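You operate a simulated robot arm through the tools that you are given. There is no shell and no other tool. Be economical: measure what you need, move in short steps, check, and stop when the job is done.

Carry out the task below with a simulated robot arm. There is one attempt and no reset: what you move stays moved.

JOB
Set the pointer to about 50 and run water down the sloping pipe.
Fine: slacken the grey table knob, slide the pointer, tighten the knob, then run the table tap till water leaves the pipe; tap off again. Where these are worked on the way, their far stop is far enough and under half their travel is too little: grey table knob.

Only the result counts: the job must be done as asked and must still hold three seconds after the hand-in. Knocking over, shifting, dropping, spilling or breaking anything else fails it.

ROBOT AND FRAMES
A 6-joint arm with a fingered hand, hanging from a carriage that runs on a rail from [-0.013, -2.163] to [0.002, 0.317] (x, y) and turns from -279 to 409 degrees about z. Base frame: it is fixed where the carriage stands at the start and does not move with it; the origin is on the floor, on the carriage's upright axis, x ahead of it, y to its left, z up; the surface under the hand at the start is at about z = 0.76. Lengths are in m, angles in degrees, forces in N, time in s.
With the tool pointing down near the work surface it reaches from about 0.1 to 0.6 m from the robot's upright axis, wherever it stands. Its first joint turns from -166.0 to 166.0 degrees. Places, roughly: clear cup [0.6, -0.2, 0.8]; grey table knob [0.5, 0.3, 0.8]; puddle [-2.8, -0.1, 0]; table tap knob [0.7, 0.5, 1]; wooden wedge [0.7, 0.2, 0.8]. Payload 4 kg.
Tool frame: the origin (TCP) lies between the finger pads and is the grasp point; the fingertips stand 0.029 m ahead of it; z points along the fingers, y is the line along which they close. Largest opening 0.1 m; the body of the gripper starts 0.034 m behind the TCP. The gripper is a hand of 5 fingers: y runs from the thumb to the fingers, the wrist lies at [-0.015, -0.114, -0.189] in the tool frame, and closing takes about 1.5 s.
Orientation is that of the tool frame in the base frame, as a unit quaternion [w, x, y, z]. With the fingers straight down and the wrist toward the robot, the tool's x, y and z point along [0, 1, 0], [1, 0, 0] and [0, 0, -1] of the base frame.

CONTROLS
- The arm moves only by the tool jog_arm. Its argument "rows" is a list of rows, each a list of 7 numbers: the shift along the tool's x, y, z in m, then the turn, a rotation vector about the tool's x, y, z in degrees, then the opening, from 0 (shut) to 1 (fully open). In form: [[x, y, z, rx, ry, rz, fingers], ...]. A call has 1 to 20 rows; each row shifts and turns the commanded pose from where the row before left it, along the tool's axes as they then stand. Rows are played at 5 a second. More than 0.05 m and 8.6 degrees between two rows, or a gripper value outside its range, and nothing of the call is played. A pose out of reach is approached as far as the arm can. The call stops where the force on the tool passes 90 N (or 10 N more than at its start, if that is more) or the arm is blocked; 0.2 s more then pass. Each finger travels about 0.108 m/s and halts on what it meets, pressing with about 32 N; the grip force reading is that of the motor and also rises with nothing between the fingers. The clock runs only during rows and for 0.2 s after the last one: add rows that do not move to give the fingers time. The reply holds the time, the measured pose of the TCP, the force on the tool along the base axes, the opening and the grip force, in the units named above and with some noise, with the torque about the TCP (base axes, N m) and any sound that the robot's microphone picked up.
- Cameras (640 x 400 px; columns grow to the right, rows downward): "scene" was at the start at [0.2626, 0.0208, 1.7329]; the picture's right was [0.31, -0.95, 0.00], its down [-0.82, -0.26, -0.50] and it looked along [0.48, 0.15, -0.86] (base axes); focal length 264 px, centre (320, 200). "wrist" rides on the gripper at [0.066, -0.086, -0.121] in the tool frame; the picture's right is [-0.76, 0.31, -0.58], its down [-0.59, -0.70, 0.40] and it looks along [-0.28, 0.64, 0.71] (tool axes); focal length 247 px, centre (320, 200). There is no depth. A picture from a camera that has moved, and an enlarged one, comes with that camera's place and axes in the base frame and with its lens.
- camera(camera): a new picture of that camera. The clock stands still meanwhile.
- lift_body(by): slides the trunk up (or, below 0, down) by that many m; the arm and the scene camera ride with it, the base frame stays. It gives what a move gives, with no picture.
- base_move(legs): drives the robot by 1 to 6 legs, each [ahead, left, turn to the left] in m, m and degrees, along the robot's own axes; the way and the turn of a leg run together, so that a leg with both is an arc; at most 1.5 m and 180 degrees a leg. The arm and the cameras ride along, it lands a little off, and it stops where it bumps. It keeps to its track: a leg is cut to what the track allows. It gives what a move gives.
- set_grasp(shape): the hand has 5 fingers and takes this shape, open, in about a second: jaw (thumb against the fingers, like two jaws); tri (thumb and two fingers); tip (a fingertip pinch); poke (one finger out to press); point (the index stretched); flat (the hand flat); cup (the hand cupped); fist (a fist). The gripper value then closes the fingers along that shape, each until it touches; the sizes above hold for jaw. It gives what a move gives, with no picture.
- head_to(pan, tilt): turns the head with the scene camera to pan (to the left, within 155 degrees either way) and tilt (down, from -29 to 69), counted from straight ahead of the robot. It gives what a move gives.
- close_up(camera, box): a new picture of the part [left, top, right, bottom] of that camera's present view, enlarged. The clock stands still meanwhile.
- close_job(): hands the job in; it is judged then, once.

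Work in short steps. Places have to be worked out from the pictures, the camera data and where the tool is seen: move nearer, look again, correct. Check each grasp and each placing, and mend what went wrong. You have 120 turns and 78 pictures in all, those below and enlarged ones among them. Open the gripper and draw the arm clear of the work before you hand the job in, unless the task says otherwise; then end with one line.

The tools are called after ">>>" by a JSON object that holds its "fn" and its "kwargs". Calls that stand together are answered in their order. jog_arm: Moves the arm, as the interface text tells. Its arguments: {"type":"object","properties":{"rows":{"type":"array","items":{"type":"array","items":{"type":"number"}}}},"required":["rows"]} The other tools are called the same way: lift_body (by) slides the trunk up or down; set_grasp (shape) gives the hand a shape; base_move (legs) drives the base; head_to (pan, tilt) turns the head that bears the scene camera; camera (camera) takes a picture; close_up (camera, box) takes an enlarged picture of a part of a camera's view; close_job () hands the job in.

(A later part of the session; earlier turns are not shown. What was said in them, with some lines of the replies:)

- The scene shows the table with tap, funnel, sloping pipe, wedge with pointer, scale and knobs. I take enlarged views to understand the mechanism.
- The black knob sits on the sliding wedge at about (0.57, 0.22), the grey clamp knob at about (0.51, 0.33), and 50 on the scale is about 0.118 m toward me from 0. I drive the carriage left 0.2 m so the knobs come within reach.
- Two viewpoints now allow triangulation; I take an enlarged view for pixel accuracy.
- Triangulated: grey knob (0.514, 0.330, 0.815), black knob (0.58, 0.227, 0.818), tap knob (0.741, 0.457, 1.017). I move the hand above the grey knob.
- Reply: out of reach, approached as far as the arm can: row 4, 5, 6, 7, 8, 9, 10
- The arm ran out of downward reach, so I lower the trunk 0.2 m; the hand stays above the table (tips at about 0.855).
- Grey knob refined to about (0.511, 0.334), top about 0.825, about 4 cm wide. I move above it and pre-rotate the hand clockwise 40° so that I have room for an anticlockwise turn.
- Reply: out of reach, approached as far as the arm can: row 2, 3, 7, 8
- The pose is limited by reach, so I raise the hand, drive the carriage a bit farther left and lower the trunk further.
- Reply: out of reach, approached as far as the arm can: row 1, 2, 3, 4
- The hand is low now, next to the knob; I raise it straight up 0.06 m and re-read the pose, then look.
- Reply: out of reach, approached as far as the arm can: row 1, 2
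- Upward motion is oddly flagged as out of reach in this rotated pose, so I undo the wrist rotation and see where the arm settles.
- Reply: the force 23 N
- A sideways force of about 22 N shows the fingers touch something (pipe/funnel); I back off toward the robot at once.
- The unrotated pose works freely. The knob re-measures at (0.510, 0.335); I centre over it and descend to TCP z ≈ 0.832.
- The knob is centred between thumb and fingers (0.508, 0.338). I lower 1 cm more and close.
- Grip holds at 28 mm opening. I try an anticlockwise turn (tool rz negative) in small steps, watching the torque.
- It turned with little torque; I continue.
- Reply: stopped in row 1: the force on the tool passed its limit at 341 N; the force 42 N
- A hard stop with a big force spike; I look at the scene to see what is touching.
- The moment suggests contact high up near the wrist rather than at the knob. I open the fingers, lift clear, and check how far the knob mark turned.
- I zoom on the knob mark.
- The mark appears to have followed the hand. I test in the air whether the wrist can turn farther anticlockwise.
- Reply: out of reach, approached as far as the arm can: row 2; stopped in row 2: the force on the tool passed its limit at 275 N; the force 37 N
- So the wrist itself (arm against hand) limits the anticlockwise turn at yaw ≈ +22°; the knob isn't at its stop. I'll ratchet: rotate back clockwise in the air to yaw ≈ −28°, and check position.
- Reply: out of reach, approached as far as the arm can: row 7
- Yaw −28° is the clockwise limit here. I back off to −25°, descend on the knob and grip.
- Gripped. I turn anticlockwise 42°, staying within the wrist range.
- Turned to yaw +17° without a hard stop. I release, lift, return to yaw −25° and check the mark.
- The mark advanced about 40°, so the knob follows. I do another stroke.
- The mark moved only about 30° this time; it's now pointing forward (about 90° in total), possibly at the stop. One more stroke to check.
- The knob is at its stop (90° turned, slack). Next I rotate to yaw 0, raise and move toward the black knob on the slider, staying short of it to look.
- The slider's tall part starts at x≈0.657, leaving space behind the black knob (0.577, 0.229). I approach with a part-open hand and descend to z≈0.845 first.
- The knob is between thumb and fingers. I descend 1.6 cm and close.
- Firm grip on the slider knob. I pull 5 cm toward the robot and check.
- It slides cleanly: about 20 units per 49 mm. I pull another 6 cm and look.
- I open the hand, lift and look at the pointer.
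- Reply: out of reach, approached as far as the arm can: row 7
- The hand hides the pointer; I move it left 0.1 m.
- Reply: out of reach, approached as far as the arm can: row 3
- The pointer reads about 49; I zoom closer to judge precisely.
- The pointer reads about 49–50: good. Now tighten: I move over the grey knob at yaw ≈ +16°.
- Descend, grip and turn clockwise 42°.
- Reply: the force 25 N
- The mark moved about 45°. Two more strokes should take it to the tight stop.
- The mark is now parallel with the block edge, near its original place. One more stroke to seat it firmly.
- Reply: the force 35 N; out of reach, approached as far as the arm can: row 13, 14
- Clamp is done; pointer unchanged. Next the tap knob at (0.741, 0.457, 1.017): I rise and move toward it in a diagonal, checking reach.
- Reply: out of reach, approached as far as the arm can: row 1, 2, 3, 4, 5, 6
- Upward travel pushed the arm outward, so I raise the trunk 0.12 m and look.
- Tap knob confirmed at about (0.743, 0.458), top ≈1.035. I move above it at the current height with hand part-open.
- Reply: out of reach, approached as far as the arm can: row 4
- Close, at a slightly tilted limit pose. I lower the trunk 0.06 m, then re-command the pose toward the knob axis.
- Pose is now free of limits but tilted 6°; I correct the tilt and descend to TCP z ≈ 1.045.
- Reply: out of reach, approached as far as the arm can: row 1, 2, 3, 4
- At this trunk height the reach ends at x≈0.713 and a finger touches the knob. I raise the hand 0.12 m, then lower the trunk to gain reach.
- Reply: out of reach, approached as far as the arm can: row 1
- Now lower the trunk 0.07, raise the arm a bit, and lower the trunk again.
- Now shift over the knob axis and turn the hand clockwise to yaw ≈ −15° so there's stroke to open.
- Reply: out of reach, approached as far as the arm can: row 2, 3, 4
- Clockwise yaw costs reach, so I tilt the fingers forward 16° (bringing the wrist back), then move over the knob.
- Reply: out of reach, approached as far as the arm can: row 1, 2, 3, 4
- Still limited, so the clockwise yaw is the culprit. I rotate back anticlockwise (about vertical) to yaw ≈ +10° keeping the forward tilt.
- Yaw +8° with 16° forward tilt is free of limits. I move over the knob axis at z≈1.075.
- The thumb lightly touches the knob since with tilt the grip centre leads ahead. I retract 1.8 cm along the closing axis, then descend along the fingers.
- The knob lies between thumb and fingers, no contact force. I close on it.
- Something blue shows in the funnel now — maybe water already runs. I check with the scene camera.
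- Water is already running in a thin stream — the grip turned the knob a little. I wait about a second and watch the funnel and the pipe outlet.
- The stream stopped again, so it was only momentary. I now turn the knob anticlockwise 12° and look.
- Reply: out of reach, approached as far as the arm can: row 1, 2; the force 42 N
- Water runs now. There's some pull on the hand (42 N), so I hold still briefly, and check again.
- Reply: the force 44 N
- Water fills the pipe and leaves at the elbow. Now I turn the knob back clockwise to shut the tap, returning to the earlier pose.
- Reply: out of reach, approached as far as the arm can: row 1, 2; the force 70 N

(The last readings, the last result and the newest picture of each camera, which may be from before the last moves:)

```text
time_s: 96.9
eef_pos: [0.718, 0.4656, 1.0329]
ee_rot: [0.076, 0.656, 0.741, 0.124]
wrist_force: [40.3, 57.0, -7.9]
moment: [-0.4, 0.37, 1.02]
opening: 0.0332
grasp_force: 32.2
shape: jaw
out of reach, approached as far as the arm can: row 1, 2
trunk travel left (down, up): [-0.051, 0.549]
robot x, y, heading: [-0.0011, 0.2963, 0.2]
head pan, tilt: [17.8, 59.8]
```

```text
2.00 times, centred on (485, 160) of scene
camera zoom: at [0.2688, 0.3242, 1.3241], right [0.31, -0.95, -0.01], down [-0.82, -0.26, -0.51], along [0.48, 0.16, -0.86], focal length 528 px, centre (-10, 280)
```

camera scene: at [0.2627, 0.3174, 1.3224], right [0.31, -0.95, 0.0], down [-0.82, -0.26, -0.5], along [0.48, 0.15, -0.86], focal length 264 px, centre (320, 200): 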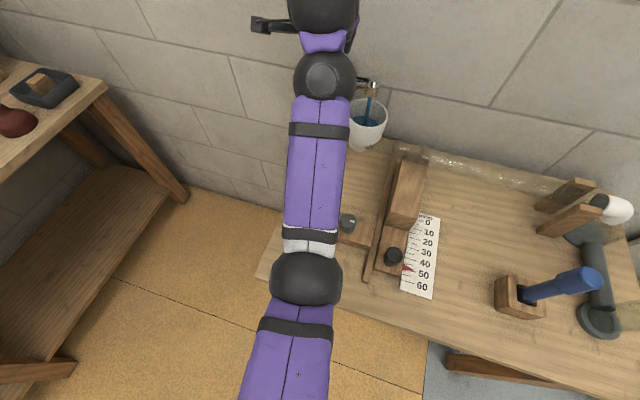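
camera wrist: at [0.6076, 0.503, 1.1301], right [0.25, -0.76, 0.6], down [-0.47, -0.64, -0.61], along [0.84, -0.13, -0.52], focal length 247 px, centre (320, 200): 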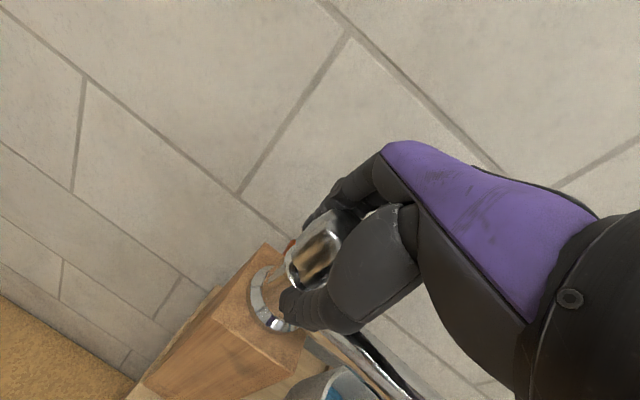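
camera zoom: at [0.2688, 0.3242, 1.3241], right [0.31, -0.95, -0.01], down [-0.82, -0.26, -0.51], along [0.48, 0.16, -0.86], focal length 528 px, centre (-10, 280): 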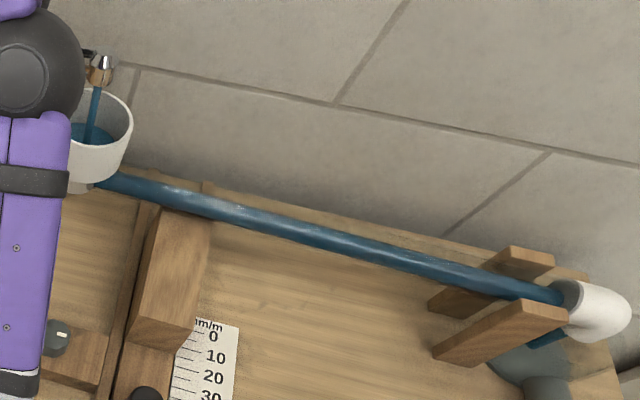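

Still flowing, and the grip has dragged off-centre. I quickly move the hand back to the earlier centre (0.7305, 0.460) and add a little clockwise turn.

>>> {"fn": "jog_arm", "kwargs": {"rows": [[-0.006, 0.012, 0.002, 0, 0, 0, 0], [0, 0, 0, -0.26, -1.4, 4.8, 0]]}}

>>> {"fn": "close_up", "kwargs": {"camera": "scene", "box": [330, 60, 640, 260]}}

```text
time_s: 97.4
eef_pos: [0.7158, 0.4656, 1.0316]
ee_rot: [0.08, 0.663, 0.732, 0.134]
wrist_force: [38.1, 40.2, 3.4]
moment: [-0.22, 0.57, 0.96]
opening: 0.035
grasp_force: 31.9
shape: jaw
out of reach, approached as far as the arm can: row 1, 2
trunk travel left (down, up): [-0.051, 0.549]
robot x, y, heading: [0.0, 0.2974, 0.2]
head pan, tilt: [17.8, 59.8]
stopped in row 2: the force on the tool passed its limit at 97 N (the readings are from after the stop); the commanded pose is now the measured one
```

```text
2.00 times, centred on (485, 160) of scene
camera zoom: at [0.2695, 0.3238, 1.3247], right [0.31, -0.95, 0.0], down [-0.82, -0.26, -0.51], along [0.48, 0.16, -0.86], focal length 528 px, centre (-10, 280)
```

zoom: 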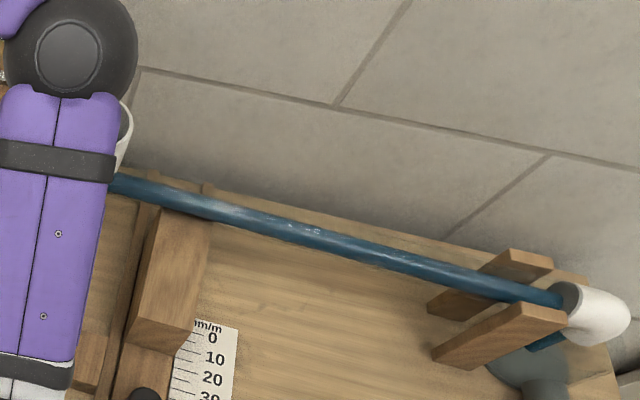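

The arm is fighting its limits; I release the knob to relax and look.

>>> {"fn": "jog_arm", "kwargs": {"rows": [[0, 0, 0, 0, 0, 0, 0.5], [0, 0, 0, 0, 0, 0, 0.95], [0, 0, 0, 0, 0, 0, 0.95], [0, 0, 0, 0, 0, 0, 0.95]]}}

>>> {"fn": "camera", "kwargs": {"camera": "wrist"}}

```text
time_s: 98.4
eef_pos: [0.7122, 0.4514, 1.0264]
ee_rot: [0.083, 0.668, 0.728, 0.129]
wrist_force: [4.8, 16.9, 13.9]
moment: [-0.3, -0.34, 0.57]
opening: 0.0959
grasp_force: 0.0
shape: jaw
trunk travel left (down, up): [-0.051, 0.549]
robot x, y, heading: [-0.0015, 0.2938, 0.1]
head pan, tilt: [17.8, 59.8]
```

```text
14 pictures are left
camera wrist: at [0.5895, 0.5014, 1.1211], right [0.19, -0.78, 0.6], down [-0.5, -0.61, -0.62], along [0.84, -0.18, -0.5], focal length 247 px, centre (320, 200)
```

wrist: 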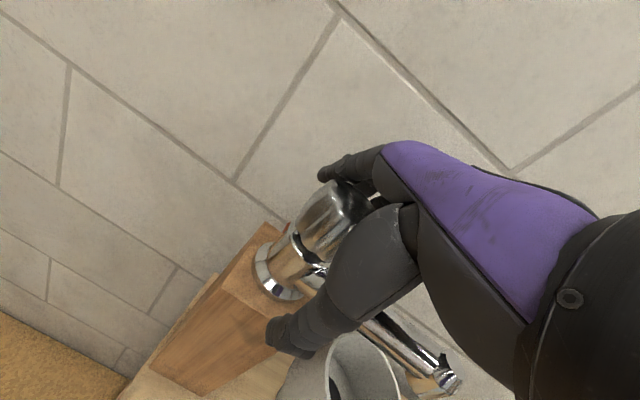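

The spout shows no stream and the funnel is empty. I check the pipe with the scene camera.

>>> {"fn": "camera", "kwargs": {"camera": "scene"}}

```text
13 pictures are left
camera scene: at [0.266, 0.3195, 1.3235], right [0.31, -0.95, 0.0], down [-0.82, -0.26, -0.51], along [0.48, 0.16, -0.86], focal length 264 px, centre (320, 200)
```

scene: 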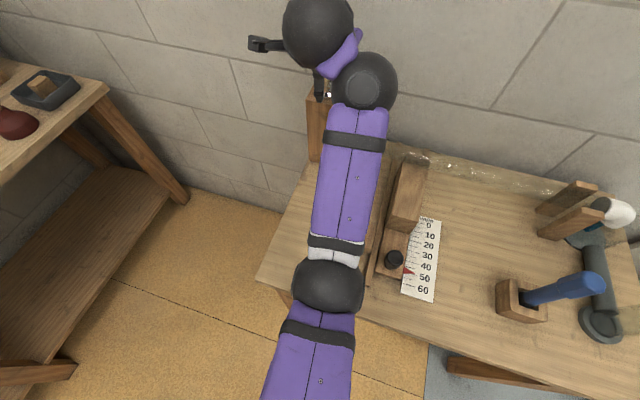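

Flow has stopped and the pipe drained. A finger still leans on the knob (about 20 N), so I centre the hand, then withdraw along the fingers.

>>> {"fn": "jog_arm", "kwargs": {"rows": [[0, 0.008, 0, 0, 0, 0, 1], [0, 0, 0, 0, 0, 0, 1]]}}

```text
time_s: 99.0
eef_pos: [0.7185, 0.4541, 1.0381]
ee_rot: [0.077, 0.662, 0.734, 0.135]
wrist_force: [0.3, 0.5, 1.1]
moment: [0.0, 0.0, -0.01]
opening: 0.0997
grasp_force: 0.0
shape: jaw
out of reach, approached as far as the arm can: row 1
trunk travel left (down, up): [-0.051, 0.549]
robot x, y, heading: [0.0043, 0.297, 0.0]
head pan, tilt: [17.8, 59.8]
```

No contact now. I withdraw along the fingers, upward.

>>> {"fn": "jog_arm", "kwargs": {"rows": [[0, 0.003, -0.015, 0, 0, 0, 1], [0, 0.003, -0.015, 0, 0, 0, 1], [0, 0, -0.02, 0, 0, 0, 1], [0, 0, -0.02, 0, 0, 0, 1], [0, 0, 0, 0, 0, 0, 1]]}}

>>> {"fn": "camera", "kwargs": {"camera": "wrist"}}

```text
time_s: 100.2
eef_pos: [0.7114, 0.4456, 1.0918]
ee_rot: [0.081, 0.668, 0.729, 0.126]
wrist_force: [-0.9, 0.3, 0.3]
moment: [0.04, -0.02, 0.02]
opening: 0.0997
grasp_force: 0.1
shape: jaw
out of reach, approached as far as the arm can: row 4
trunk travel left (down, up): [-0.051, 0.549]
robot x, y, heading: [0.0052, 0.2988, 0.1]
head pan, tilt: [17.8, 59.8]
```

```text
12 pictures are left
camera wrist: at [0.5891, 0.4959, 1.1869], right [0.2, -0.77, 0.6], down [-0.5, -0.61, -0.62], along [0.84, -0.18, -0.51], focal length 247 px, centre (320, 200)
```

wrist: 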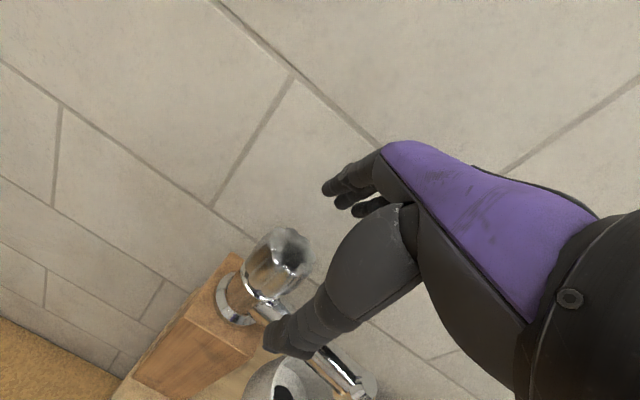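

The tap is clear and dry. I raise the trunk 0.15 m to clear the work, then inspect everything.

>>> {"fn": "lift_body", "kwargs": {"by": 0.2}}

>>> {"fn": "jog_arm", "kwargs": {"rows": [[0.03, -0.03, -0.01, 0, 0, 0, 1], [0.03, -0.03, -0.01, 0, 0, 0, 1], [0.03, -0.03, -0.01, 0, 0, 0, 1], [0, -0.03, 0, 0, 0, 0, 1], [0, 0, 0, 0, 0, 0, 1]]}}

>>> {"fn": "camera", "kwargs": {"camera": "scene"}}

```text
time_s: 102.4
eef_pos: [0.7106, 0.4466, 1.2935]
ee_rot: [0.082, 0.669, 0.728, 0.126]
wrist_force: [-0.1, 0.7, 0.9]
moment: [-0.05, 0.02, -0.03]
opening: 0.0998
grasp_force: 0.1
shape: jaw
trunk travel left (down, up): [-0.251, 0.349]
robot x, y, heading: [0.0031, 0.299, 0.1]
head pan, tilt: [17.8, 59.8]
```

```text
time_s: 103.6
eef_pos: [0.6235, 0.5422, 1.2847]
ee_rot: [0.081, 0.669, 0.728, 0.125]
wrist_force: [-0.8, -0.7, -0.5]
moment: [0.01, -0.02, -0.01]
opening: 0.0997
grasp_force: 0.1
shape: jaw
out of reach, approached as far as the arm can: row 1, 2, 3
trunk travel left (down, up): [-0.251, 0.349]
robot x, y, heading: [0.0021, 0.2954, 0.1]
head pan, tilt: [17.8, 59.8]
```

```text
11 pictures are left
camera scene: at [0.2639, 0.3174, 1.5227], right [0.31, -0.95, 0.0], down [-0.82, -0.27, -0.5], along [0.48, 0.15, -0.86], focal length 264 px, centre (320, 200)
```

scene: 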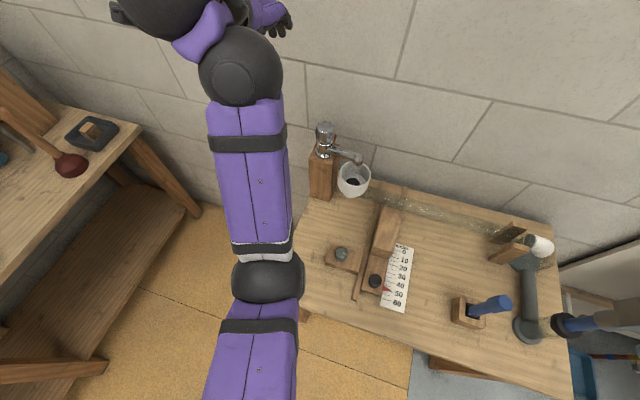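

The arm is clear. I zoom on the tap/funnel, the pointer, and the outlet/cup to verify.

>>> {"fn": "close_up", "kwargs": {"camera": "scene", "box": [300, 110, 430, 310]}}

>>> {"fn": "close_up", "kwargs": {"camera": "scene", "box": [450, 190, 610, 350]}}

>>> {"fn": "close_up", "kwargs": {"camera": "scene", "box": [360, 260, 420, 315]}}

```text
2.00 times, centred on (365, 210) of scene
camera zoom: at [0.2639, 0.3174, 1.5227], right [0.31, -0.95, 0.0], down [-0.82, -0.27, -0.5], along [0.48, 0.15, -0.86], focal length 528 px, centre (230, 180)
```

zoom: 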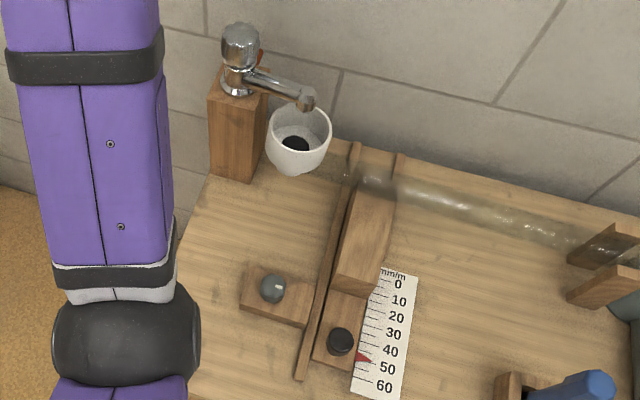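

```text
2.50 times, centred on (530, 270) of scene
camera zoom: at [0.2639, 0.3174, 1.5227], right [0.31, -0.95, 0.0], down [-0.82, -0.27, -0.5], along [0.48, 0.15, -0.86], focal length 660 px, centre (-205, 25)
```

zoom: 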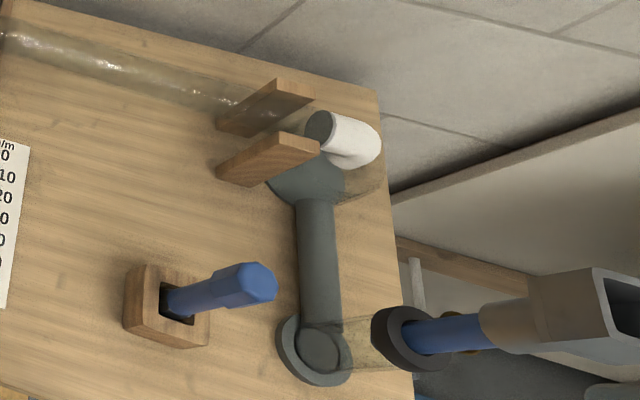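

```text
7.27 times, centred on (390, 288) of scene
camera zoom: at [0.2639, 0.3174, 1.5227], right [0.31, -0.95, 0.0], down [-0.82, -0.27, -0.5], along [0.48, 0.15, -0.86], focal length 1919 px, centre (-189, -436)
```

zoom: 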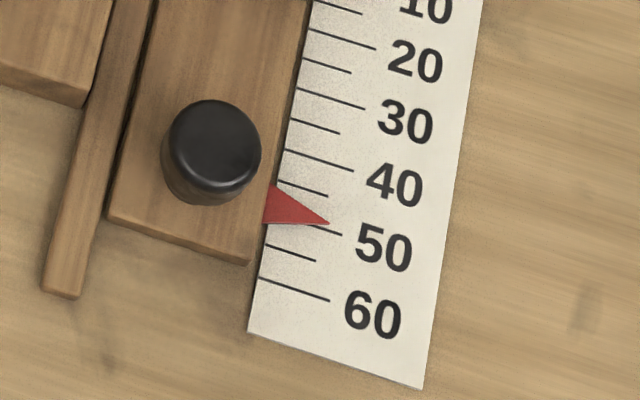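

The pointer reads about 49–50 and the grey knob is back on its tight stop. Water left the pipe at the elbow. The tap and pipe are now dry, the table shows no spill, and the arm is clear with the hand open. I hand in.

>>> {"fn": "close_job", "kwargs": {}}

```text
The job is handed in.
```

I set the pointer to about 49–50 and tightened the grey knob again. I then ran water down the pipe until it came out at the elbow. No water has run since I let go of the tap, but its knob has no mark, so I judged it off only by the dry spout.
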